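You operate a simulated robot arm through the tools that you are given. There is no shell and no other tool. Be economical: measure what you need, move in short steps, check, and stop when the job is done.

The job below is to be done with a simulated robot arm. You get a single attempt, and the scene is never put back.

Task
Move the table lamp's red plug to the timer and set its dial to 1 h.
Fine: lamp switched off before the plug moves to the grey socket; switch it on again after.

Only the result counts: the job must be done as asked and must still hold three seconds after the hand-in. Knocking over, shifting, dropping, spilling or breaking anything else fails it.

Robot
A 7-joint arm with a two-finger parallel gripper on a trunk, on a base that drives. Base frame: it is fixed to the floor where the robot stands at the start and does not move with it; the origin is under the middle of the robot, x ahead of it, y to its left, z up. Readings come in m, degrees, newtons and seconds.
Its first joint turns from -166.0 to 166.0 degrees. Places, roughly: alcove shelf [0.9, 0, 0.8]; grey socket [0.7, 0, 0.7]; heat knob [0.6, 0.3, 0.4]; lamp switch [0.8, -0.1, 0.8]; power knob [0.6, 0.3, 0.5]; table lamp [0.9, -0.1, 0.9]; timer dial [0.7, 0.1, 0.7]. Payload 1.57 kg.
Tool frame: the origin (TCP) lies between the finger pads and is the grasp point; the fingertips stand 0.03 m ahead of it; z points along the fingers, y is the line along which they close. Largest opening 0.11 m; finger width 0.024, thickness 0.012; the body of the gripper, 0.048 by 0.112 m, starts 0.078 m behind the TCP.
Orientation is told as [roll, pitch, yaw] about the base's x, y, z axes, in that order, counted from this pose: with the fingers straight down and closing along the base's y, the tool's x points along the base's -x, its y along +y and its z along -z.

Tools
- The arm moves only by the tool nudge_tool. Its argument "motion" is a list of rows, each an object of numbers (a shift or turn left out is 0, a gripper value left out holds the last): "dx", "dy", "dz": the shift along the base's x, y, z in mm; "wx", "wy", "wz": the turn, a rotation vector about the base's x, y, z in rad; "grip": the opening, from 0 (shut) to 1 (fully open). In form: [{"dx": .., "dy": .., "dz": .., "wx": .., "wy": .., "wz": .., "grip": ..}, ...]. A call has 1 to 10 rows; each row shifts and turns the commanded pose from where the row before left it. A row lasts 0.2 s, in which the tool goes at most 0.05 m and 8.6 degrees; a call with a longer step from one row to the next is refused whole, and so is a gripper value outside its range. A pose out of reach is approached as far as the arm can. The call stops where the force on the tool passes 90 N (or 10 N more than at its start, if that is more) or the arm is blocked; 0.2 s more then pass. Each finger travels about 0.108 m/s and halts on what it meets, pressing with about 21 N; the grip force reading is that of the motor and also rises with nothing between the fingers. The clock runs only during rows and for 0.2 s after the last one: add rows that do not move to give the fingers time. It gives the time, the measured TCP pose, the force on the tool (base axes), the opening and the grip force at its end, in the units of the frame above (readings bear some noise), with the torque about the TCP (base axes, N m) and any sound that the robot's microphone picked up.
- Cameras (640 x 400 px; columns grow to the right, rows downward): "scene" is now at [0.4972, 0.1671, 1.2925]; the picture's right is [-0.43, -0.91, 0.00], its down [-0.70, 0.33, -0.63] and it looks along [0.57, -0.27, -0.77] (base axes); focal length 214 px, centre (320, 200). "wrist" rides on the gripper at [0.07, 0.016, -0.141] in the tool frame; the picture's right is [-0.23, 0.97, 0.00], its down [-0.86, -0.20, -0.48] and it looks along [-0.47, -0.11, 0.88] (tool axes); focal length 222 px, centre (320, 200).
- camera(camera): a new picture of that camera. It takes no simulated time.
- raise_lower(by): slides the trunk up (or, below 0, down) by that many m; the arm and the scene camera ride with it, the base frame stays. It gives what a move gives, with no picture.
- drive_base(legs): drives the robot by 1 to 6 legs, each [ahead, left, turn to the left] in m, m and degrees, along the robot's own axes; the way and the turn of a leg run together, so that a leg with both is an arc; at most 1.5 m and 180 degrees a leg. The arm and the cameras ride along, it lands a little off, and it stops where it bumps. It gives what a move gives.
- turn_head(pan, tilt): turns the head with the scene camera to pan (to the left, within 103 degrees either way) and tilt (down, from -29 to 69), counted from straight ahead of the robot. It gives what a move gives.
- point_at(camera, pixels): for up to 12 pixels [column, row] of the newest picture of that camera ("zoom" is the newest enlarged one), the place [x, y, z] in the base frame of the surface seen there, good to about 0.003 m. It takes no simulated time.
- close_up(camera, box): a new picture of the part [left, top, right, bottom] of that camera's present view, enlarged. It takes no simulated time.
- finish_job(): hands the job in; it is judged then, once.

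Keep the steps short. Do not move on a guess: measure, check each grasp and each placing, and mend mistakes. In all there are 80 turns and 60 pictures (those below and enlarged ones count). Leave the gripper open and the arm clear of the work at the hand-in unless told otherwise, and finish with a single line.

The tools are called after ">>>" as a command line: name --argument value ..., lists and objects as JSON in quotes. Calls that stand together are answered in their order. nudge_tool: Moves the arm, as the interface text tells. Its arguments: {"type":"object","properties":{"motion":{"type":"array"}},"required":["motion"]} The other tools are called the same way: raise_lower (by) slides the trunk up or down; drive_base (legs) drives the base; turn_head (pan, tilt) turns the head that bears the scene camera; camera (camera) takes a picture; point_at (camera, pixels) gives the place of the surface under pixels of a picture; close_up (camera, box) takes an enlarged picture of a part of a camera's view; finish_job () hands the job in.

At the start:

```text
time_s: 0.0
position: [0.6915, 0.052, 1.129]
tcp_rot: [0.0, 0.0, 0.1]
force: [0.0, -0.9, 0.0]
wrist_torque: [0.01, -0.03, -0.07]
gripper_width: 0.1102
grip_force: 0.0
trunk travel left (down, up): [-0.35, 0.26]
robot x, y, heading: [-0.0014, -0.0032, -0.0]
head pan, tilt: [-25.2, 50.7]
```

scene: 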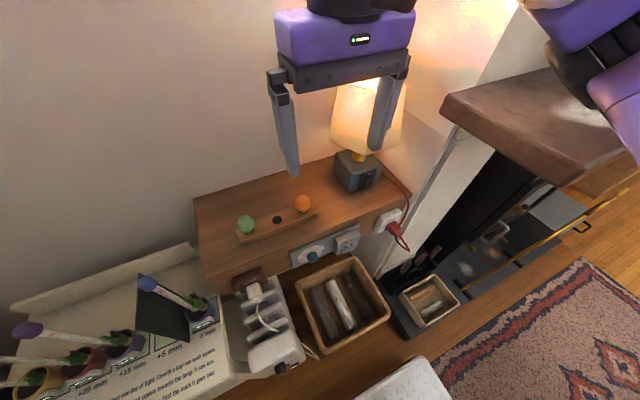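
wrist: 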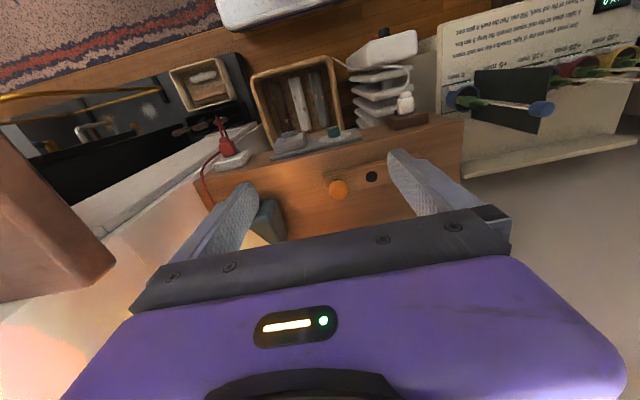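

I see the shelf, the lamp at (358,170), the red plug at (398,232), and the timer strip at about (320,248). I'll enlarge this area.

>>> close_up --camera "scene" --box '[270, 190, 430, 290]'

>>> close_up --camera "scene" --box '[310, 130, 430, 205]'

```text
4.00 times, centred on (350, 240) of scene
```

zoom: 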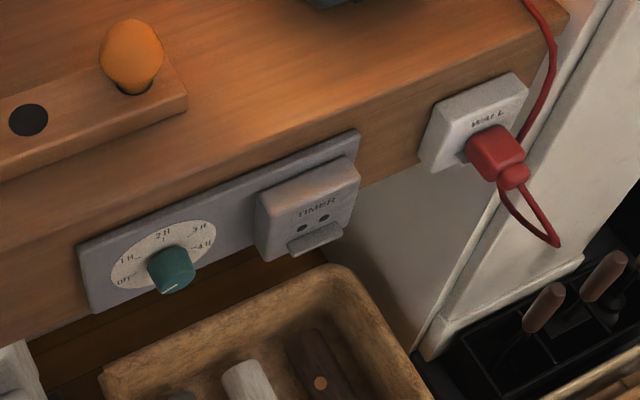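

```text
5.33 times, centred on (370, 168) of scene
```

zoom: 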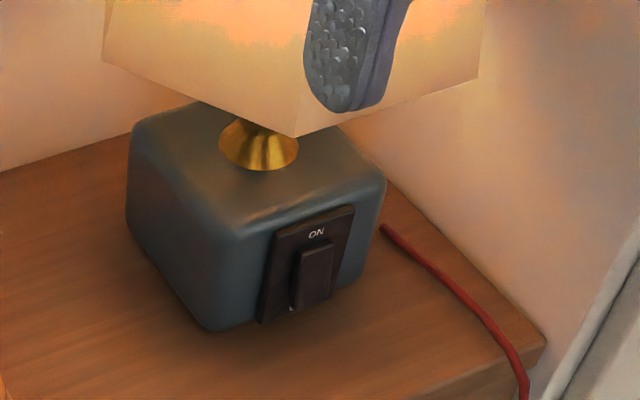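

The lamp has a switch plate with "ON" at the top. I'll measure points on it, using the newest enlarged picture (lamp).

>>> point_at --camera "zoom" --pixels '[[316, 232], [315, 258], [313, 290], [295, 307], [285, 235], [350, 212], [262, 318], [265, 270], [345, 290], [215, 325], [370, 265], [240, 235]]'

>>> close_up --camera "scene" --box '[345, 160, 393, 190]'

>>> point_at --camera "scene" --pixels '[[398, 226], [393, 227], [402, 234], [388, 219], [313, 257], [308, 252], [345, 242], [349, 249], [349, 237], [400, 213], [293, 263], [358, 225]]'

```text
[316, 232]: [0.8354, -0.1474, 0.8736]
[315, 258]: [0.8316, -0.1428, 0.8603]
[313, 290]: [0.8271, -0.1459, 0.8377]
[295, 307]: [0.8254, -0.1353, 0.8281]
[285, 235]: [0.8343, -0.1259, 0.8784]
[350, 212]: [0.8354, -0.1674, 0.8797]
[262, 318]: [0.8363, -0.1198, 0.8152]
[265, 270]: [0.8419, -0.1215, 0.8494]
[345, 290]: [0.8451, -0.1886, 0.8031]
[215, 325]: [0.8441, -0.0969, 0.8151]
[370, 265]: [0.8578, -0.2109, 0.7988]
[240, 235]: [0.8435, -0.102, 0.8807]
```

```text
13.33 times, centred on (369, 175) of scene
```

zoom: 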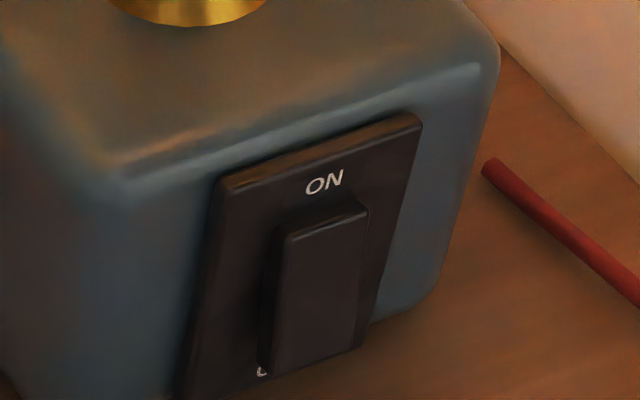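

```text
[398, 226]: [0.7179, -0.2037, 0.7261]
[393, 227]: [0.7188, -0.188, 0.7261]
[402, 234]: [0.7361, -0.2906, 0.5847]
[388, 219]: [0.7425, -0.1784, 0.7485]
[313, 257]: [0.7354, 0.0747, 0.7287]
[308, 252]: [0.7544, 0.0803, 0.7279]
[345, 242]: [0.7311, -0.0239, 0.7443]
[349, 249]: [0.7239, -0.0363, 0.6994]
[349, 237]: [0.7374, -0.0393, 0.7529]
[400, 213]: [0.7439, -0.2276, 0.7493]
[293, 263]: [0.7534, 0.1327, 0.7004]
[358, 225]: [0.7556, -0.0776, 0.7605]
```

The rocker's bottom end stands out further than its top (x 0.825 against 0.832), so it is ON now, and pressing the bottom end turns it off. Next I'll look closely at the dial and the sockets.

>>> close_up --camera "scene" --box '[292, 240, 332, 265]'

>>> point_at --camera "zoom" --pixels '[[320, 200], [330, 270], [345, 330], [300, 300], [400, 300], [350, 130], [140, 180], [470, 130], [160, 300], [340, 230], [360, 350], [280, 230]]'

>>> close_up --camera "scene" --box '[328, 225, 368, 250]'

>>> close_up --camera "scene" --box '[370, 200, 418, 230]'

```text
16.00 times, centred on (312, 252) of scene
```

zoom: 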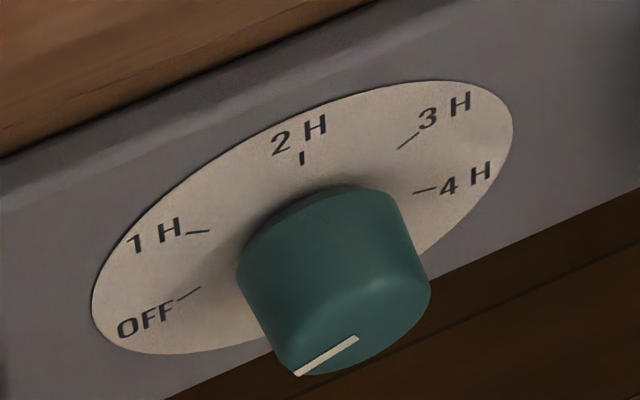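

```text
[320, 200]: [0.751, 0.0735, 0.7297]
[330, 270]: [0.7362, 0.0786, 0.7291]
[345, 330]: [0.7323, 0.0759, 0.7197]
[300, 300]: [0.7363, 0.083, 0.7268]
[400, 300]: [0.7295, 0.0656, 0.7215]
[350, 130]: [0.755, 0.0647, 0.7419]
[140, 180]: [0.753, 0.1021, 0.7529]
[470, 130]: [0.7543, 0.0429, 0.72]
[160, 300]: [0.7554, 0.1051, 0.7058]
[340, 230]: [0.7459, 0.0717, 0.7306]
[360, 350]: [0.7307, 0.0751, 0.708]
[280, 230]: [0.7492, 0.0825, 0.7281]
```

```text
16.00 times, centred on (348, 238) of scene
```

zoom: 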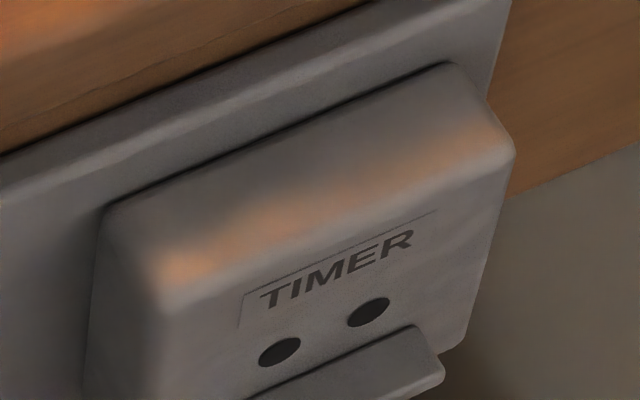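

```text
13.33 times, centred on (394, 215) of scene
```

zoom: 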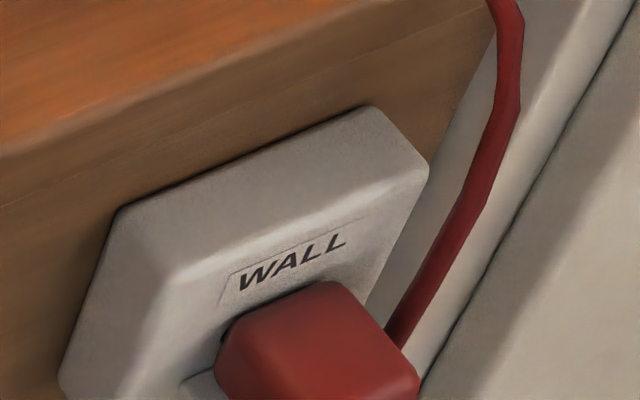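

The dial's pointer is at OFF, and the sockets have their holes side by side with a ledge beneath. I'll turn the tool forward to point along +x, in the air in front of the lamp. The first half of the turn comes now.

>>> nudge_tool --motion '[{"dx": -8, "wy": -0.149, "grip": 0.3}, {"dx": -8, "wy": -0.149}, {"dx": -8, "wy": -0.149}, {"dx": -8, "wy": -0.149}, {"dx": -8, "wy": -0.149}, {"wy": -0.149}, {"wy": -0.149}, {}]'

```text
time_s: 1.8
position: [0.7476, 0.083, 1.1984]
tcp_rot: [-0.2, -59.7, 0.1]
force: [-0.6, -0.2, 0.2]
wrist_torque: [0.03, 0.04, 0.01]
gripper_width: 0.033
grip_force: 0.1
out of reach, approached as far as the arm can: row 4, 5, 6, 7
trunk travel left (down, up): [-0.35, 0.26]
robot x, y, heading: [0.0012, 0.0016, -0.2]
head pan, tilt: [-25.2, 50.7]
```

The tilted pose is out of reach this close in, as the tool drifted to x 0.748. I'll drive back 0.2 m for more room and then extend.

>>> drive_base --legs '[[-0.2, 0, 0]]'

>>> nudge_tool --motion '[{"dx": 30, "dz": -20, "wy": -0.1, "grip": 0.0}, {"dx": 30, "dz": -20, "wy": -0.1}, {"dx": 30, "dz": -20, "wy": -0.1}, {"dz": -20, "wy": -0.1}, {"dz": -20, "wy": -0.1}, {}]'

```text
time_s: 3.4
position: [0.5469, 0.0828, 1.1958]
tcp_rot: [-0.1, -59.7, 0.0]
force: [-0.1, 0.4, 0.0]
wrist_torque: [-0.03, 0.03, 0.03]
gripper_width: 0.0331
grip_force: 0.0
trunk travel left (down, up): [-0.35, 0.26]
robot x, y, heading: [-0.202, 0.0012, -0.1]
head pan, tilt: [-25.2, 50.7]
```

```text
time_s: 4.8
position: [0.6389, 0.0842, 1.0997]
tcp_rot: [-2.4, -88.5, 2.4]
force: [0.0, 0.8, 0.1]
wrist_torque: [-0.01, -0.02, -0.02]
gripper_width: 0.0001
grip_force: 20.8
out of reach, approached as far as the arm can: row 1
trunk travel left (down, up): [-0.35, 0.26]
robot x, y, heading: [-0.2017, 0.0012, 0.2]
head pan, tilt: [-25.2, 50.7]
```

The tool is nearly horizontal now. I'll lower the trunk 0.25 m, which brings the tool to about z 0.85 and the head camera to about 1.04, and re-aim the head.

>>> raise_lower --by -0.25

>>> turn_head --pan -25 --tilt 35

>>> camera --camera "scene"

>>> camera --camera "wrist"

```text
time_s: 7.4
position: [0.639, 0.0826, 0.8499]
tcp_rot: [-1.0, -88.3, 0.9]
force: [0.9, -0.1, 0.0]
wrist_torque: [-0.04, -0.03, -0.01]
gripper_width: 0.0001
grip_force: 20.7
trunk travel left (down, up): [-0.1, 0.51]
robot x, y, heading: [-0.2017, 0.0014, -0.0]
head pan, tilt: [-25.2, 50.7]
```

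```text
time_s: 8.2
position: [0.6398, 0.0837, 0.8501]
tcp_rot: [-0.8, -88.3, 0.7]
force: [0.4, 0.4, 0.1]
wrist_torque: [-0.01, 0.0, -0.04]
gripper_width: 0.0001
grip_force: 20.2
trunk travel left (down, up): [-0.1, 0.51]
robot x, y, heading: [-0.1996, 0.0006, 0.1]
head pan, tilt: [-25.0, 35.0]
```

```text
51 pictures are left
```

scene: 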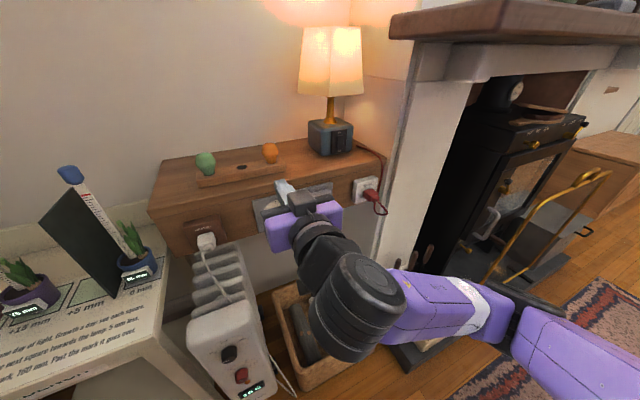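

```text
50 pictures are left
```

wrist: 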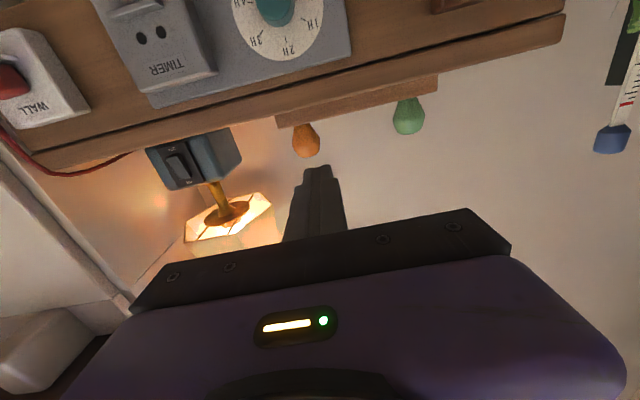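

The wrist view is upside down but gives a clear look at everything. I'll measure the sockets, holes, plug and rocker from it.

>>> point_at --camera "wrist" --pixels '[[141, 38], [161, 33], [217, 72], [153, 92], [88, 108], [50, 127], [5, 85], [180, 168], [172, 148], [186, 182], [160, 185], [275, 8]]'

>>> close_up --camera "wrist" --box '[0, 0, 160, 100]'

>>> close_up --camera "wrist" --box '[136, 125, 256, 200]'

>>> point_at --camera "zoom" --pixels '[[190, 130], [215, 170], [240, 215], [255, 260], [268, 285], [180, 180], [270, 220], [250, 300], [190, 100], [80, 250], [300, 150], [225, 190]]'

```text
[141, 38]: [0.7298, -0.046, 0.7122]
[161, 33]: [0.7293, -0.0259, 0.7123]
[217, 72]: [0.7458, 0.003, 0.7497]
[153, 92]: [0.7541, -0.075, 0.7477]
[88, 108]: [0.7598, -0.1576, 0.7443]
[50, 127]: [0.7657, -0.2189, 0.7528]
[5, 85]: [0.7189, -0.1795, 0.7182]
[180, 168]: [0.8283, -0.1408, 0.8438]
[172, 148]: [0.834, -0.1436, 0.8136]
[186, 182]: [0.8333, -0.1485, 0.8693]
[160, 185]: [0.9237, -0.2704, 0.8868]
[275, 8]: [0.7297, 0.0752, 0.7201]
```

```text
4.00 times, centred on (80, 50) of wrist
```

zoom: 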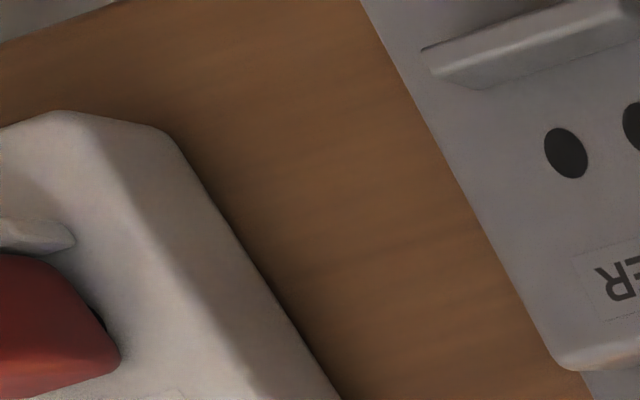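

```text
5.33 times, centred on (196, 162) of wrist
```

zoom: 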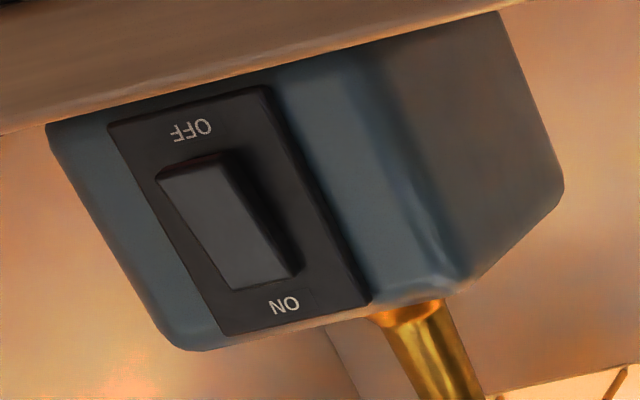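

```text
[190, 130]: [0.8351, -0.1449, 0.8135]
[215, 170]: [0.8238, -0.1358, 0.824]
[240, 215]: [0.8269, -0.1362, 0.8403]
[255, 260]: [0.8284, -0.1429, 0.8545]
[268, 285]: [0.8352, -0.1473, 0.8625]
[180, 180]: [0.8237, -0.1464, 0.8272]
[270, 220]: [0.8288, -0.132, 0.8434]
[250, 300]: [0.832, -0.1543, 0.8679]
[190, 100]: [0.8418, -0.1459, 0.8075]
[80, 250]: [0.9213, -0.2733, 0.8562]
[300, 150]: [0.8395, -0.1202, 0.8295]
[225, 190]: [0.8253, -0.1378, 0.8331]
```

The rocker spans z 0.822–0.862 and is centred at y −0.142, with its bottom end out at x 0.824. I'll line up the closed fingers at y −0.142, z 0.818 and stop short of it.

>>> nudge_tool --motion '[{"dy": -46, "wy": -0.03}, {"dy": -46}, {"dy": -46}, {"dy": -46}, {"dy": -42, "dz": -10}, {"dz": -22}, {"dx": 45}, {"dx": 45}, {"dx": 40}, {}]'

>>> camera --camera "wrist"

```text
time_s: 10.3
position: [0.7686, -0.1439, 0.8183]
tcp_rot: [-158.3, -89.9, 158.3]
force: [-0.4, 0.3, 0.2]
wrist_torque: [-0.01, -0.01, 0.02]
gripper_width: 0.0
grip_force: 21.3
trunk travel left (down, up): [-0.1, 0.51]
robot x, y, heading: [-0.2011, -0.0018, 0.3]
head pan, tilt: [-25.0, 35.0]
```

```text
47 pictures are left
```

wrist: 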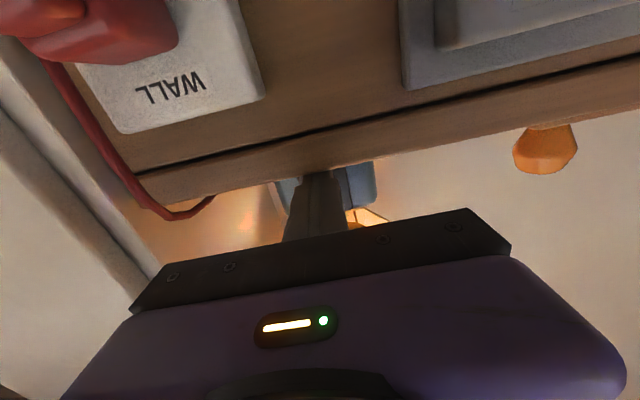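

The tips are at about x 0.799 and lined up. I'll advance slowly to press the rocker's bottom end.

>>> nudge_tool --motion '[{"dx": 10}, {"dx": 10}, {"dx": 4}, {"dx": 3}, {"dx": 2}, {"dx": 2}, {}]'

>>> close_up --camera "scene" --box '[270, 20, 430, 220]'

```text
time_s: 11.9
position: [0.7986, -0.1427, 0.8175]
tcp_rot: [-150.8, -90.0, 150.8]
force: [-30.9, 1.8, -4.7]
wrist_torque: [-0.22, -0.21, 0.03]
gripper_width: 0.0
grip_force: 21.1
trunk travel left (down, up): [-0.1, 0.51]
robot x, y, heading: [-0.1996, 0.0023, 0.3]
head pan, tilt: [-25.0, 35.0]
```

```text
2.00 times, centred on (350, 120) of scene
```

zoom: 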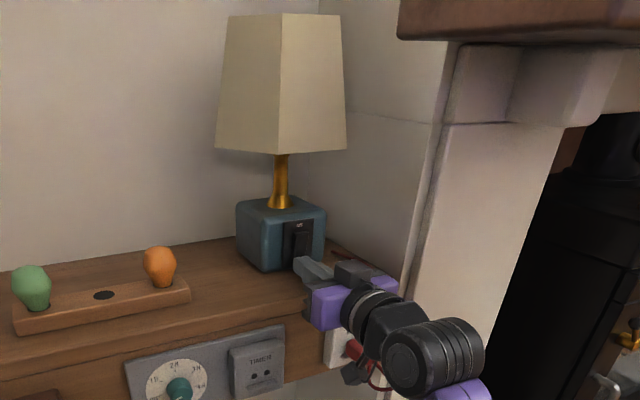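

The lamp is off. I'll retract and look at the plug.

>>> nudge_tool --motion '[{"dx": -20}, {"dx": -45}, {"dx": -45}, {"dx": -45}, {"dx": -40, "dy": -10}, {"dz": -40, "dy": -10}, {"dz": -20, "dy": -10, "grip": 0.6}, {}, {}]'

>>> camera --camera "wrist"

>>> camera --camera "scene"

```text
time_s: 13.9
position: [0.6053, -0.1726, 0.7563]
tcp_rot: [-127.5, -89.9, 127.6]
force: [1.0, 0.0, 0.0]
wrist_torque: [-0.01, -0.01, 0.04]
gripper_width: 0.0659
grip_force: 0.1
trunk travel left (down, up): [-0.1, 0.51]
robot x, y, heading: [-0.1975, 0.0018, -0.0]
head pan, tilt: [-25.0, 35.0]
```

```text
45 pictures are left
```

wrist: 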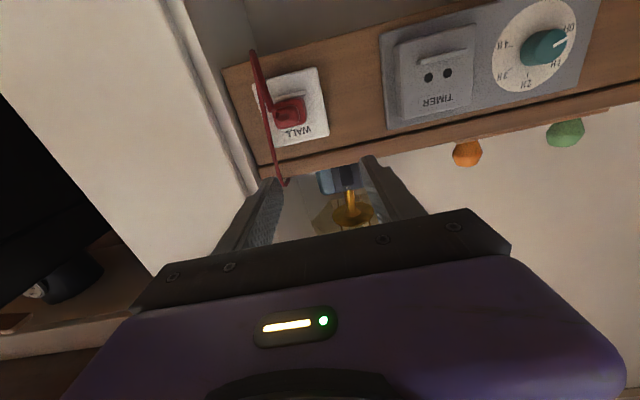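

```text
44 pictures are left
```

scene: 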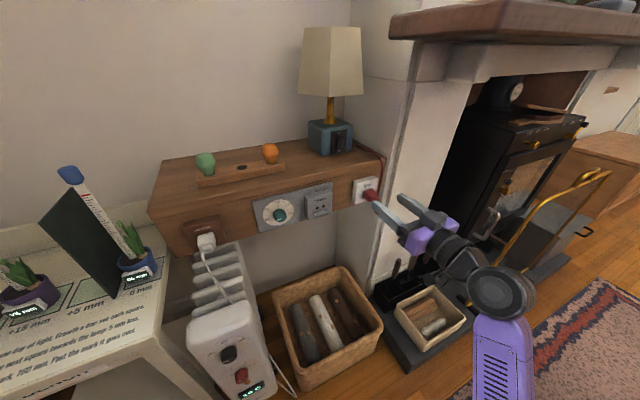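

Everything is in place and the lamp is off. I'll take a close-up of the plug and the sockets for measuring.

>>> close_up --camera "wrist" --box '[230, 40, 350, 115]'

>>> point_at --camera "zoom" --pixels '[[230, 320], [230, 410], [310, 330], [400, 310], [260, 395], [340, 400], [380, 390], [395, 355], [330, 310], [250, 355], [480, 150], [500, 480]]'

>>> close_up --camera "wrist" --box '[380, 25, 500, 100]'

>>> close_up --camera "scene" --box '[340, 165, 404, 205]'

```text
5.33 times, centred on (290, 78) of wrist
```

zoom: 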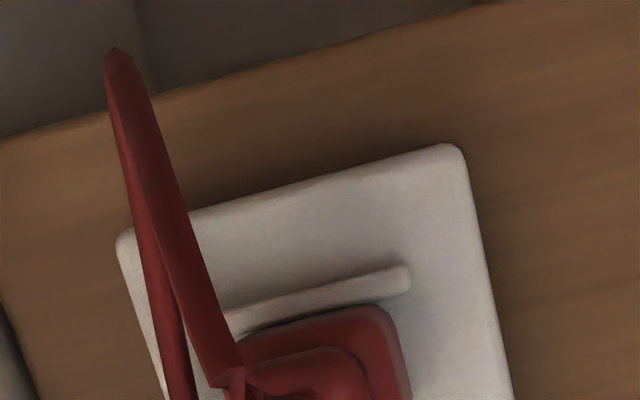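

```text
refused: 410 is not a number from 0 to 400
```

```text
5.33 times, centred on (440, 62) of wrist
```

zoom: 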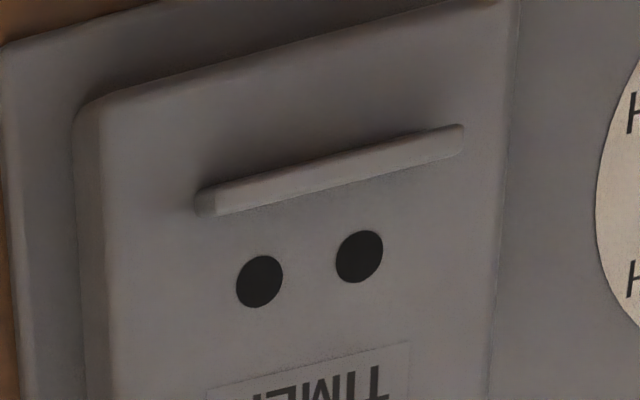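

```text
10.00 times, centred on (372, 185) of scene
```

zoom: 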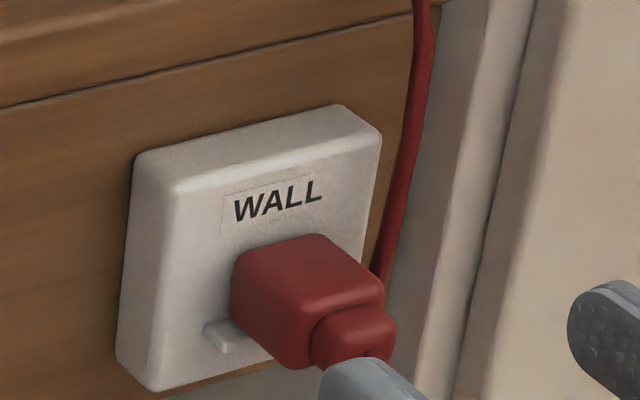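

>>> point_at --camera "zoom" --pixels '[[245, 290], [300, 255], [340, 265], [290, 320], [300, 350], [350, 340], [375, 290], [235, 265], [215, 335], [150, 250], [250, 150], [180, 280]]'

>>> close_up --camera "wrist" --box '[242, 75, 338, 135]'

>>> point_at --camera "zoom" --pixels '[[230, 160], [240, 200], [240, 300], [420, 200], [440, 280], [410, 160], [330, 200], [300, 300], [370, 280], [480, 100], [330, 150], [330, 340]]'

>>> point_at --camera "wrist" --pixels '[[428, 77], [447, 73], [438, 60], [438, 102], [418, 62], [466, 48], [405, 50], [470, 40], [475, 100], [406, 115], [325, 120], [320, 75]]'

```text
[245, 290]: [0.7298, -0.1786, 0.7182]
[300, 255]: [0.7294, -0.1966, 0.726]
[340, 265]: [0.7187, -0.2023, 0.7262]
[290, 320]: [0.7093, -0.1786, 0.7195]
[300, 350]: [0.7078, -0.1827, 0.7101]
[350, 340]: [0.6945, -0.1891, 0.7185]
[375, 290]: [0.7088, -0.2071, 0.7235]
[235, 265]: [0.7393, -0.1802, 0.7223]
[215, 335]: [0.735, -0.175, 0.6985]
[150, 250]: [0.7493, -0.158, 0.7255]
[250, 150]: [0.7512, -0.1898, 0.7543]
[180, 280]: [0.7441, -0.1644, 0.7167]
```

```text
6.67 times, centred on (290, 105) of wrist
```

zoom: 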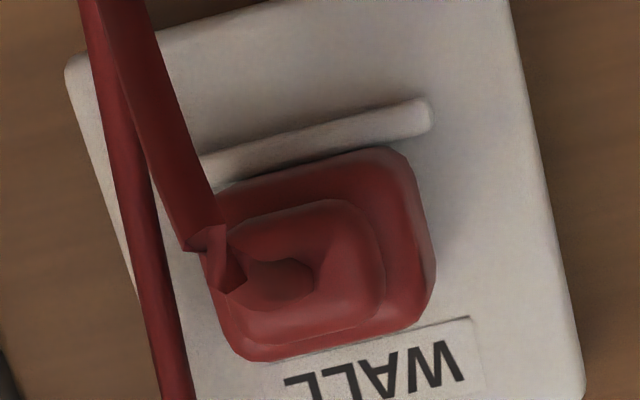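

```text
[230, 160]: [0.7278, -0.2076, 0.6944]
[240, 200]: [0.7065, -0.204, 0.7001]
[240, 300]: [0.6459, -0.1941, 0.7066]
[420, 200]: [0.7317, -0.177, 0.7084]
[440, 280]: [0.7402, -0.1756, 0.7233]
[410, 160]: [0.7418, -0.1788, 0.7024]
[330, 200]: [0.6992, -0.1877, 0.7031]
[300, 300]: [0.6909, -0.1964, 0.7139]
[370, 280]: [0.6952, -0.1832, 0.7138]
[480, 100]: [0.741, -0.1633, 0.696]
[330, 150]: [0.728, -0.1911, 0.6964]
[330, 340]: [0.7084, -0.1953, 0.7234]
```

```text
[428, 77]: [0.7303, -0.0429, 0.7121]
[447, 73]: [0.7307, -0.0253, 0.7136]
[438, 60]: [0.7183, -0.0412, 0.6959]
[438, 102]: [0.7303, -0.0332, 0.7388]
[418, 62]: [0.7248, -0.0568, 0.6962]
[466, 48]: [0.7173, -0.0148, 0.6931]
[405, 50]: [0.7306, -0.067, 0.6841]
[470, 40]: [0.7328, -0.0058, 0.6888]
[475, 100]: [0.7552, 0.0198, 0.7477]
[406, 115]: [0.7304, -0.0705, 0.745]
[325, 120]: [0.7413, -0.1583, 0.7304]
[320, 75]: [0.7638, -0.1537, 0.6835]
```

The plug body spans y −0.178 to −0.209, z 0.700–0.726 and x 0.709–0.741. Next I'll measure where the cable strands run, so the right finger misses them.

>>> point_at --camera "zoom" --pixels '[[110, 100], [125, 180], [145, 250], [160, 310], [180, 370], [130, 20], [150, 90], [180, 160], [200, 215], [205, 240], [220, 275], [70, 80]]'

>>> point_at --camera "wrist" --pixels '[[253, 55], [256, 75], [262, 90], [268, 120], [272, 140], [276, 165], [284, 183], [258, 110], [282, 143], [320, 110], [257, 70], [324, 133]]'

```text
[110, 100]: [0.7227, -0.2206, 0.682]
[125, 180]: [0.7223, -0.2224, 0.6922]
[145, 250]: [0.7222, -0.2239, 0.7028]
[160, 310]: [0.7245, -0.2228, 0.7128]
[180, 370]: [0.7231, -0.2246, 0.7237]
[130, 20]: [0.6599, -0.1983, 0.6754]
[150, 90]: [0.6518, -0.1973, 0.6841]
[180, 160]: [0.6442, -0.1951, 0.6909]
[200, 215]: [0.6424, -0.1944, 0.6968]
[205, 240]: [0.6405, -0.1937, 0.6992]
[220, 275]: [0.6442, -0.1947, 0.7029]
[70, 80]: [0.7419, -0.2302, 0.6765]
```

```text
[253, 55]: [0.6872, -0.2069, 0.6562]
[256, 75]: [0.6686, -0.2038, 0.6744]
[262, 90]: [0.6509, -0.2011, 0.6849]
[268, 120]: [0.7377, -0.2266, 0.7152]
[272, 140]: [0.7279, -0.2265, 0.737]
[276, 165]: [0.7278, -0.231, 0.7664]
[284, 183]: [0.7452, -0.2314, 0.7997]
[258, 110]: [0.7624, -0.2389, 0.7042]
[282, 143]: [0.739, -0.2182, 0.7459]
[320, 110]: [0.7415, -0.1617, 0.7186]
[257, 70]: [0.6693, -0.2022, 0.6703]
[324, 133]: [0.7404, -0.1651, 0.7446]
```

The loose strand hangs at y ≈ −0.2225, close to the plug's right side. I'll use a narrow opening of about 0.041 m, centred at y −0.190, and line up from behind first.

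>>> nudge_tool --motion '[{"dx": -15, "grip": 0.37}, {"dy": -17}, {"dz": -21}, {"dz": -20}, {}, {}]'

>>> camera --camera "wrist"

```text
time_s: 15.3
position: [0.592, -0.1893, 0.7164]
tcp_rot: [-133.1, -90.0, 133.1]
force: [0.5, 0.4, -1.1]
wrist_torque: [0.01, -0.01, -0.04]
gripper_width: 0.0406
grip_force: 0.0
trunk travel left (down, up): [-0.1, 0.51]
robot x, y, heading: [-0.1989, -0.0009, -0.1]
head pan, tilt: [-25.0, 35.0]
```

```text
39 pictures are left
```

wrist: 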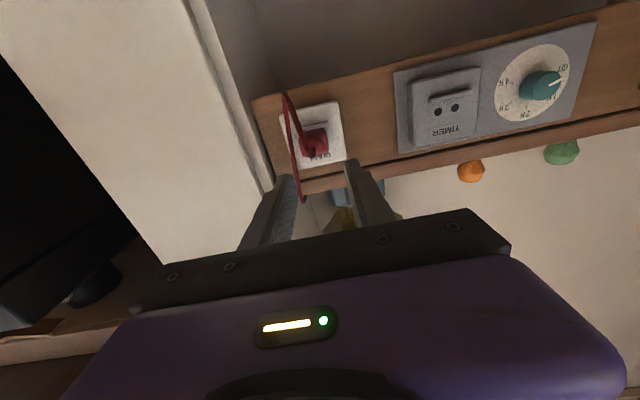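

Lined up. I'll advance to about x 0.66 and then look again before passing the strand.

>>> nudge_tool --motion '[{"dx": 25}, {"dx": 25}, {"dx": 20}, {}]'

>>> close_up --camera "wrist" --box '[200, 60, 440, 210]'

>>> close_up --camera "scene" --box '[324, 160, 420, 220]'

```text
time_s: 16.4
position: [0.6616, -0.1901, 0.7167]
tcp_rot: [-163.3, -90.1, 163.3]
force: [-0.1, -0.1, -0.2]
wrist_torque: [-0.01, -0.03, -0.04]
gripper_width: 0.0405
grip_force: 0.0
trunk travel left (down, up): [-0.1, 0.51]
robot x, y, heading: [-0.2004, 0.002, 0.0]
head pan, tilt: [-25.0, 35.0]
```

```text
2.67 times, centred on (320, 135) of wrist
```

zoom: 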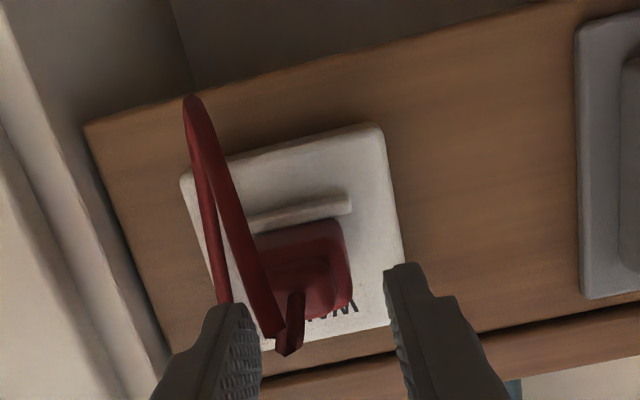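

```text
6.67 times, centred on (372, 190) of scene
```

zoom: 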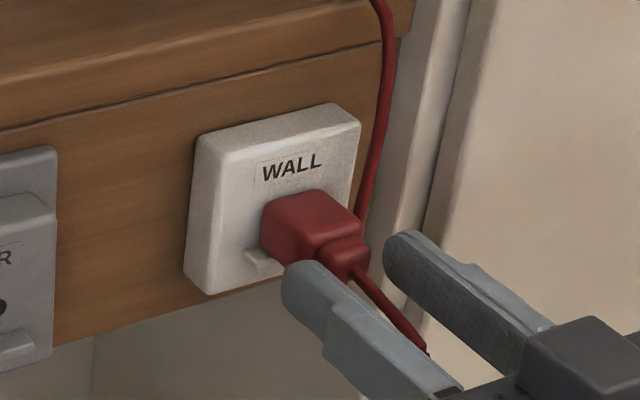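

The fingers straddle the plug and its cable. I'll advance to x 0.706, still open.

>>> nudge_tool --motion '[{"dx": 12}, {"dx": 12}, {"dx": 10}, {"dx": 10}, {}]'

>>> close_up --camera "scene" --box '[324, 160, 420, 220]'

```text
time_s: 17.6
position: [0.7049, -0.1889, 0.7159]
tcp_rot: [-129.0, -90.0, 129.0]
force: [0.6, 0.3, 0.6]
wrist_torque: [-0.03, 0.0, -0.02]
gripper_width: 0.041
grip_force: 0.0
trunk travel left (down, up): [-0.1, 0.51]
robot x, y, heading: [-0.2001, -0.0019, 0.1]
head pan, tilt: [-25.0, 35.0]
```

```text
6.67 times, centred on (372, 190) of scene
```

zoom: 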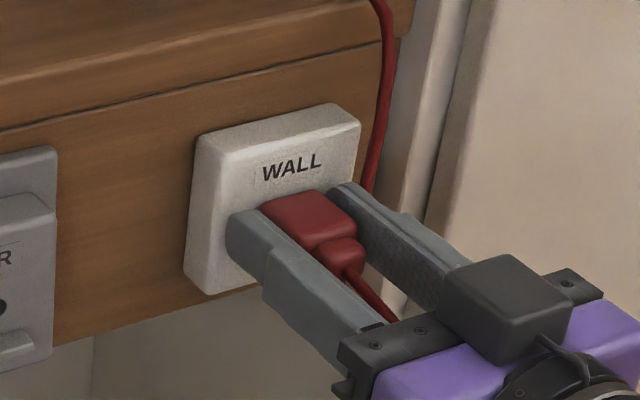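

Now I'll close on the plug, re-centring by 4 mm as the fingers shut.

>>> nudge_tool --motion '[{"dy": -2, "grip": 0.3}, {"dy": -2, "grip": 0.1}, {"grip": 0.0}, {}, {}]'

>>> close_up --camera "scene" --box '[324, 160, 420, 220]'

```text
time_s: 18.8
position: [0.7037, -0.1937, 0.7172]
tcp_rot: [-152.7, -90.0, 152.7]
force: [0.8, 0.1, 1.0]
wrist_torque: [0.02, -0.04, 0.02]
gripper_width: 0.033
grip_force: 21.1
trunk travel left (down, up): [-0.1, 0.51]
robot x, y, heading: [-0.2015, -0.0005, 0.1]
head pan, tilt: [-25.0, 35.0]
```

```text
6.67 times, centred on (372, 190) of scene
```

zoom: 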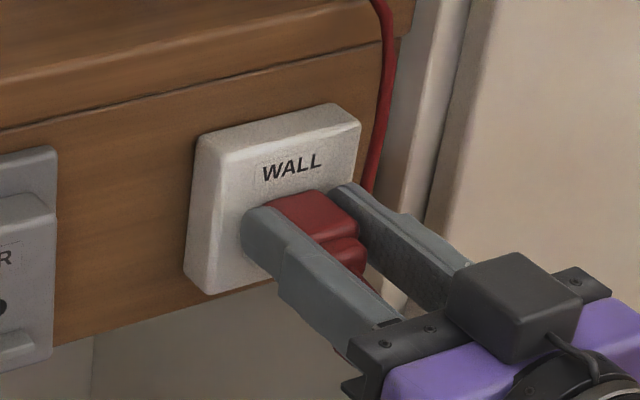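

It's gripped at 33 mm with no side load. I'll pull straight back.

>>> nudge_tool --motion '[{"dx": -6}, {"dx": -6}, {"dx": -8}, {"dx": -10}, {"dx": -10}, {}]'

>>> close_up --camera "scene" --box '[324, 160, 420, 220]'

>>> camera --camera "wrist"

```text
time_s: 20.1
position: [0.6649, -0.1945, 0.7171]
tcp_rot: [-109.5, -89.9, 109.6]
force: [-0.9, -0.9, 0.2]
wrist_torque: [-0.01, -0.01, -0.01]
gripper_width: 0.0329
grip_force: 21.0
trunk travel left (down, up): [-0.1, 0.51]
robot x, y, heading: [-0.1992, 0.0016, 0.0]
head pan, tilt: [-25.0, 35.0]
```

```text
6.67 times, centred on (372, 190) of scene
```

zoom: 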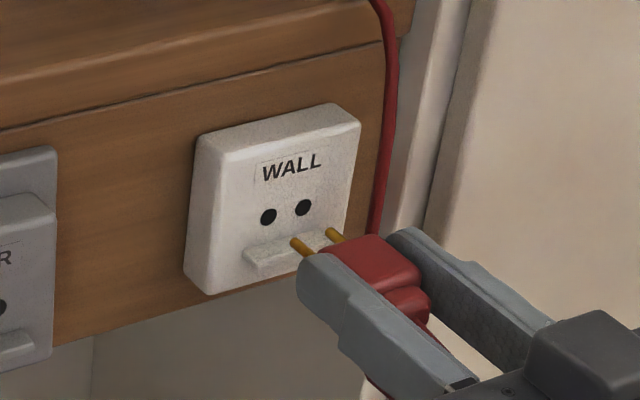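

```text
33 pictures are left
```

wrist: 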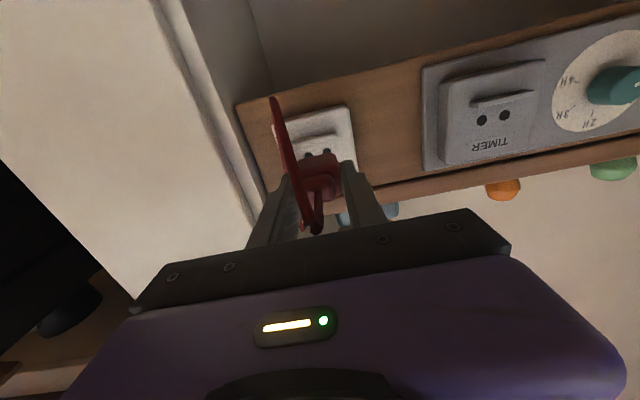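

The plug is out with both pins clear. I'll measure both sockets' holes from the same view to get the exact offset.

>>> close_up --camera "scene" --box '[300, 175, 380, 225]'

```text
8.00 times, centred on (340, 200) of scene
```

zoom: 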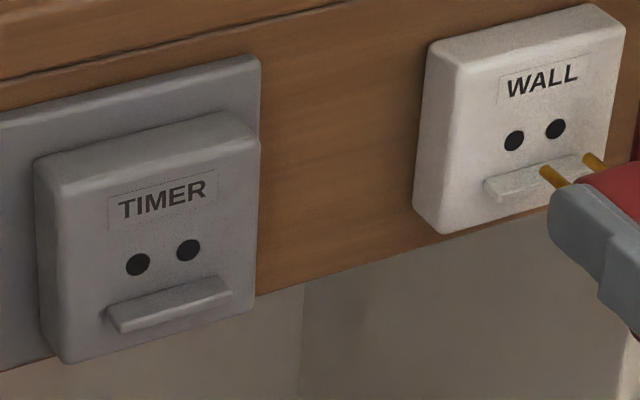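

>>> point_at --camera "zoom" --pixels '[[138, 264], [188, 250], [514, 140], [555, 128], [162, 257], [534, 134], [150, 240], [520, 115], [120, 325], [490, 195], [544, 172], [590, 160]]'

>>> point_at --camera "wrist" --pixels '[[482, 120], [504, 115], [326, 152], [308, 156], [493, 117], [317, 154]]'

```text
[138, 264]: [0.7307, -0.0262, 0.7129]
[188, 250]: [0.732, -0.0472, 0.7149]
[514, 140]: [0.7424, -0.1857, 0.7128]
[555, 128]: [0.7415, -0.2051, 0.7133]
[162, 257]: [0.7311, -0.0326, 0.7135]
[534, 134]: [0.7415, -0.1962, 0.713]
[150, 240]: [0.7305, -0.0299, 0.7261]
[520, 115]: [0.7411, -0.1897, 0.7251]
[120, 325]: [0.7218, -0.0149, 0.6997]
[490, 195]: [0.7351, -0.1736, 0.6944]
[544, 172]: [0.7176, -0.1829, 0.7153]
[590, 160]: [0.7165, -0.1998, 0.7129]
```

```text
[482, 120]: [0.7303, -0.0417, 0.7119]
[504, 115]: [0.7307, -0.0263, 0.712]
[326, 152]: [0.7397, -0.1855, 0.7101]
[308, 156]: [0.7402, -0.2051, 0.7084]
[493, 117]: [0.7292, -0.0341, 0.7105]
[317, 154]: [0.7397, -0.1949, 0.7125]
```

The hole centres are about (0.730, −0.0347, 0.713) on the timer and (0.741, −0.1954, 0.713) on the wall, an offset of +0.1605 m in y. I'll back off 20 mm and carry the plug across.

>>> nudge_tool --motion '[{"dx": -20}, {"dy": 30}, {"dy": 35}, {"dy": 35}, {"dy": 35}, {"dy": 25.5}, {}, {}]'

>>> close_up --camera "scene" --box '[290, 175, 386, 235]'

>>> close_up --camera "wrist" --box '[240, 50, 432, 170]'

```text
time_s: 21.9
position: [0.6444, -0.033, 0.7165]
tcp_rot: [-146.1, -90.0, 146.1]
force: [0.7, 0.0, 0.0]
wrist_torque: [-0.06, 0.03, -0.03]
gripper_width: 0.0332
grip_force: 20.8
trunk travel left (down, up): [-0.1, 0.51]
robot x, y, heading: [-0.1996, -0.0011, 0.2]
head pan, tilt: [-25.0, 35.0]
```

```text
6.67 times, centred on (338, 205) of scene
```

zoom: 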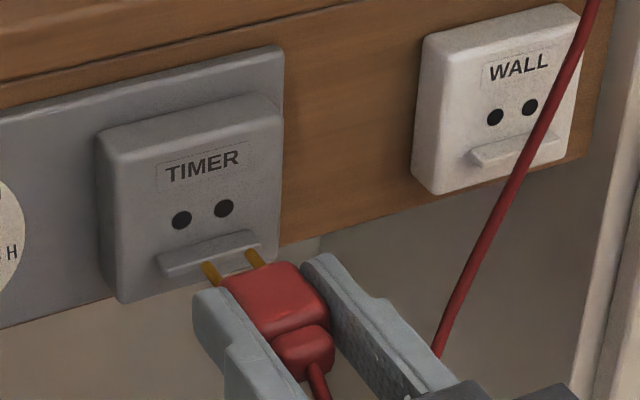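

```text
3.33 times, centred on (336, 110) of wrist
```

zoom: 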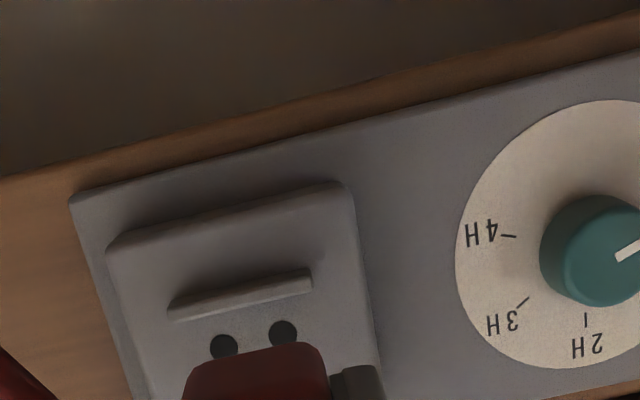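

I'll advance until the pins are just short of the holes (TCP x ≈ 0.674) and check the alignment.

>>> nudge_tool --motion '[{"dx": 15}, {"dx": 15}, {}, {}]'

>>> close_up --camera "scene" --box '[300, 190, 348, 220]'

>>> close_up --camera "wrist" --box '[270, 90, 390, 165]'

```text
time_s: 22.9
position: [0.674, -0.0336, 0.7169]
tcp_rot: [-122.0, -90.0, 122.0]
force: [0.0, 1.1, -0.1]
wrist_torque: [0.0, 0.04, -0.01]
gripper_width: 0.0331
grip_force: 20.9
trunk travel left (down, up): [-0.1, 0.51]
robot x, y, heading: [-0.202, 0.0012, 0.1]
head pan, tilt: [-25.0, 35.0]
```

```text
13.33 times, centred on (324, 205) of scene
```

zoom: 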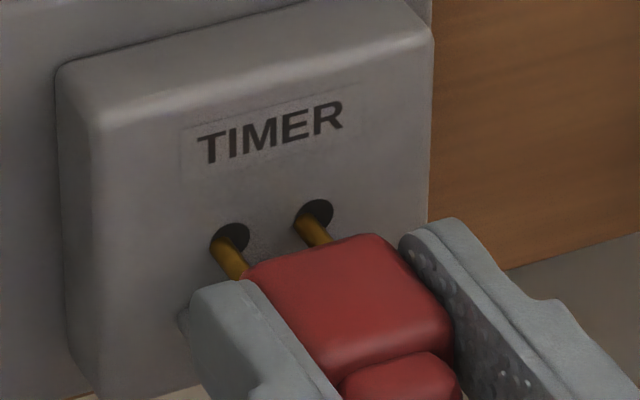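

```text
5.33 times, centred on (330, 128) of wrist
```

zoom: 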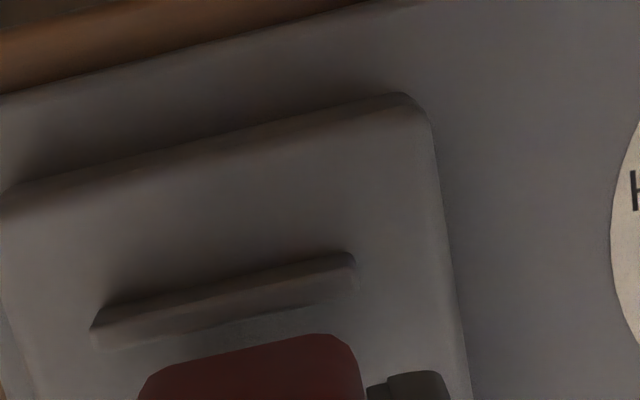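

The pins are entering the holes. I'll push in slowly.

>>> nudge_tool --motion '[{"dx": 4}, {"dx": 4}, {"dx": 4}, {"dx": 3}, {"dx": 2}, {"dx": 2}, {}]'

>>> close_up --camera "scene" --box '[300, 190, 348, 220]'

```text
time_s: 24.6
position: [0.6928, -0.0332, 0.718]
tcp_rot: [-152.3, -89.9, 152.4]
force: [-1.3, -1.1, 0.9]
wrist_torque: [0.0, 0.0, -0.05]
gripper_width: 0.033
grip_force: 20.8
trunk travel left (down, up): [-0.1, 0.51]
robot x, y, heading: [-0.2016, -0.0035, 0.3]
head pan, tilt: [-25.0, 35.0]
```

```text
13.33 times, centred on (324, 205) of scene
```

zoom: 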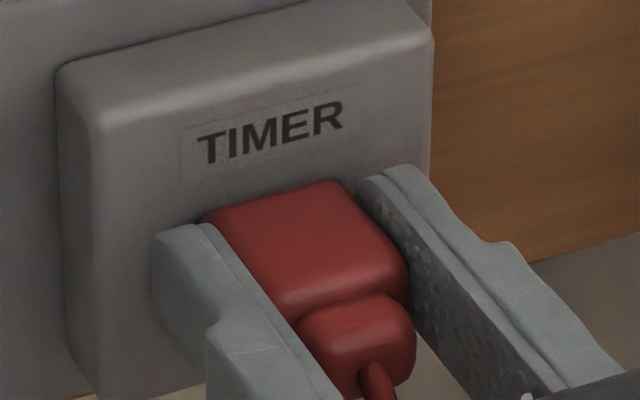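

It's nearly seated with no reaction force yet. I'll push a little further until it contacts.

>>> nudge_tool --motion '[{"dx": 1.5}, {"dx": 1.5}, {"dx": 1}, {}]'

```text
time_s: 25.6
position: [0.6987, -0.0351, 0.7165]
tcp_rot: [-151.4, -89.9, 151.2]
force: [-15.0, -1.5, 0.5]
wrist_torque: [0.02, -0.01, 0.09]
gripper_width: 0.0334
grip_force: 21.0
trunk travel left (down, up): [-0.1, 0.51]
robot x, y, heading: [-0.2013, -0.0007, -0.0]
head pan, tilt: [-25.0, 35.0]
```

Contact at 15 N. I'll open by a small amount, back straight out, and check the seating.

>>> nudge_tool --motion '[{"dx": -2, "grip": 0.45}, {}, {"dx": -15}, {"dx": -25}, {"dx": -40}, {"dx": -30}, {}]'

>>> close_up --camera "scene" --box '[255, 185, 351, 245]'

>>> camera --camera "wrist"

```text
time_s: 27.1
position: [0.5864, -0.0351, 0.7176]
tcp_rot: [-150.2, -89.9, 150.1]
force: [0.2, -0.2, 0.4]
wrist_torque: [0.03, 0.03, 0.01]
gripper_width: 0.0495
grip_force: 0.0
trunk travel left (down, up): [-0.1, 0.51]
robot x, y, heading: [-0.1989, -0.003, -0.1]
head pan, tilt: [-25.0, 35.0]
```

```text
6.67 times, centred on (303, 215) of scene
```

zoom: 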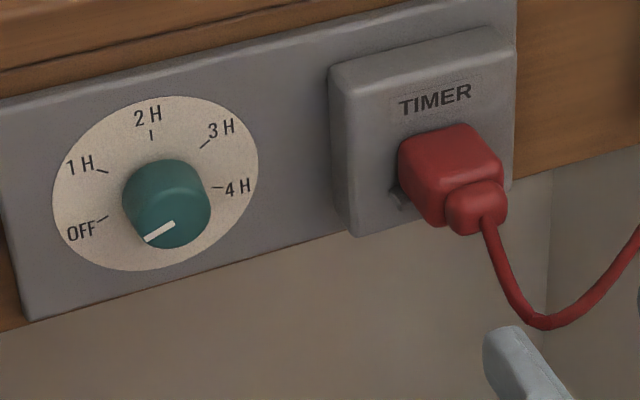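

```text
25 pictures are left
```

wrist: 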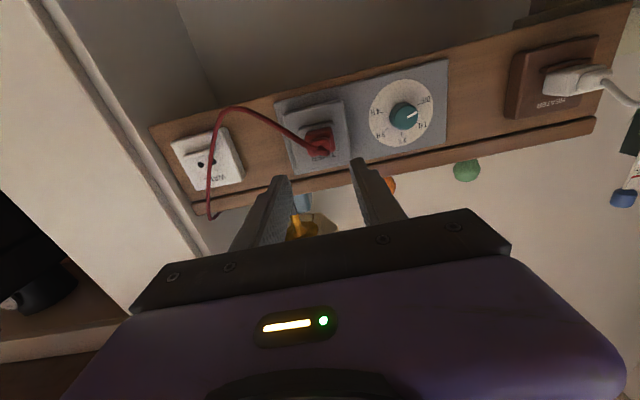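

The plug looks seated flush. I'll verify its depth and measure the dial ticks and knob in the zoom.

>>> point_at --camera "zoom" --pixels '[[425, 190], [435, 210], [470, 200], [450, 140], [103, 218], [102, 170], [151, 135], [206, 143], [217, 188], [145, 242], [173, 224], [165, 200]]'

>>> close_up --camera "wrist" --box '[357, 75, 453, 135]'

>>> point_at --camera "wrist" --pixels '[[330, 150], [312, 140], [320, 158], [404, 117], [395, 117], [414, 114], [403, 107], [402, 127], [420, 123], [425, 100], [403, 133], [404, 115]]'

```text
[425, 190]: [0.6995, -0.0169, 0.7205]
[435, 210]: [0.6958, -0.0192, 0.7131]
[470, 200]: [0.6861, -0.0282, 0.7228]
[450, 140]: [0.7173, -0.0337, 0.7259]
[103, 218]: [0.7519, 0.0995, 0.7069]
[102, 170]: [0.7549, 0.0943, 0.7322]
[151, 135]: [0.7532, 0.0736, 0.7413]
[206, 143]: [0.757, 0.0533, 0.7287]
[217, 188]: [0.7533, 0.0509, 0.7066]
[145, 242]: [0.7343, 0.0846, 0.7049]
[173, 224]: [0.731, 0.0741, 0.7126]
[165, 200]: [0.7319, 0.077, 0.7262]
```

```text
6.67 times, centred on (405, 105) of wrist
```

zoom: 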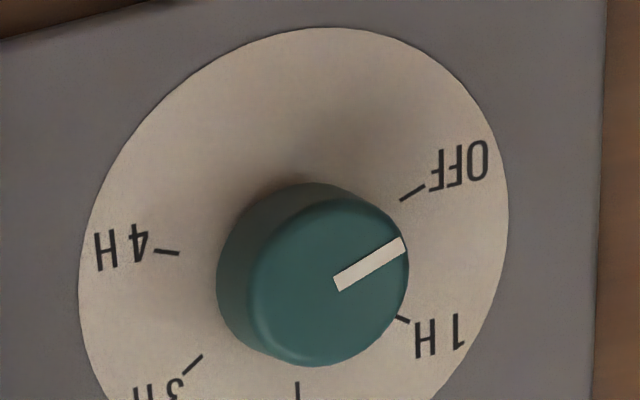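

```text
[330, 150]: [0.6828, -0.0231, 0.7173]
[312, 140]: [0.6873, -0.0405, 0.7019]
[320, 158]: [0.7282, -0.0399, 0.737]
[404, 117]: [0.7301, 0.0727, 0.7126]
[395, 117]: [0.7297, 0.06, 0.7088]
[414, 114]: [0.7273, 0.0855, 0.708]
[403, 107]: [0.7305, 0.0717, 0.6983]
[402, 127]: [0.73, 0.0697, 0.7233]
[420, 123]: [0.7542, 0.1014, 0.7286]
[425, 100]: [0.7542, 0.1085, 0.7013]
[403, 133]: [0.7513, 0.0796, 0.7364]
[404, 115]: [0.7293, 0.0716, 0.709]
```

The plug's rear face is at x ≈ 0.697, so it is fully seated. The dial is centred at about y 0.073, z 0.713, the knob is about 30 mm wide with its front at x 0.730, and OFF to 1 H is about +54° about +x. I'll line up with the knob.

>>> nudge_tool --motion '[{"dy": 36, "grip": 0.52}, {"dy": 36}, {"dy": 36, "dz": -4}, {"dx": 35}, {"dx": 35}, {}]'

>>> close_up --camera "wrist" --box '[200, 40, 440, 190]'

```text
time_s: 28.6
position: [0.6554, 0.0756, 0.7129]
tcp_rot: [-128.2, -89.9, 128.2]
force: [0.0, -0.4, -0.7]
wrist_torque: [-0.01, 0.01, 0.0]
gripper_width: 0.0574
grip_force: 0.1
trunk travel left (down, up): [-0.1, 0.51]
robot x, y, heading: [-0.1974, 0.0012, 0.1]
head pan, tilt: [-25.0, 35.0]
```

```text
2.67 times, centred on (320, 115) of wrist
```

zoom: 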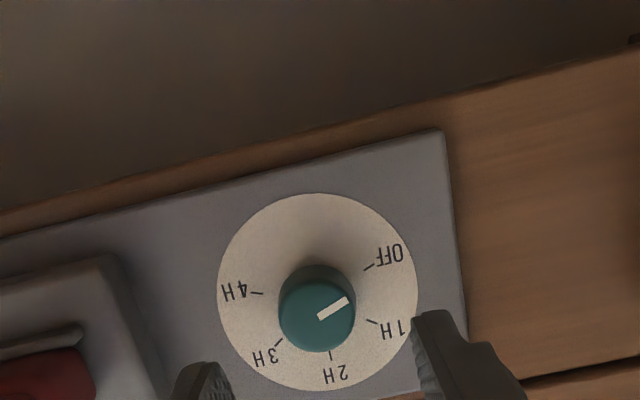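

>>> point_at --camera "zoom" --pixels '[[317, 314], [285, 322], [350, 305], [322, 345], [310, 285], [373, 266], [371, 322], [331, 354], [279, 342], [258, 293]]'

```text
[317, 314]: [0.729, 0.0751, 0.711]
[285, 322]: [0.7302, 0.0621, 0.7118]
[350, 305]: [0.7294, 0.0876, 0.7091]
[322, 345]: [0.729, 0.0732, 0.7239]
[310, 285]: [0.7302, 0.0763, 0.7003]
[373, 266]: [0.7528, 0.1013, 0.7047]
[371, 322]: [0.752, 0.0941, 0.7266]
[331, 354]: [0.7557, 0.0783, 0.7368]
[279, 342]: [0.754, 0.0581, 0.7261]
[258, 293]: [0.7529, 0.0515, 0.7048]
```

The knob centre is (0.729, 0.075, 0.711), so the tool is aligned. I'll advance 57 mm and close.

>>> nudge_tool --motion '[{"dx": 25, "dz": -1}, {"dx": 20}, {"dx": 12}, {}, {"grip": 0.3}, {"grip": 0.1}, {"grip": 0.0}, {}, {}]'

>>> close_up --camera "scene" --box '[240, 175, 336, 235]'

```text
time_s: 30.6
position: [0.7118, 0.0746, 0.7107]
tcp_rot: [-125.0, -90.0, 125.0]
force: [5.6, -4.9, 0.7]
wrist_torque: [0.0, 0.06, 0.2]
gripper_width: 0.0318
grip_force: 40.7
trunk travel left (down, up): [-0.1, 0.51]
robot x, y, heading: [-0.2011, 0.0027, 0.1]
head pan, tilt: [-25.0, 35.0]
```

```text
6.67 times, centred on (288, 205) of scene
```

zoom: 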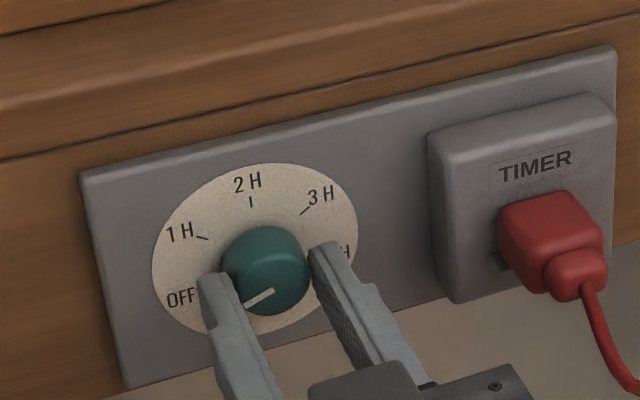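

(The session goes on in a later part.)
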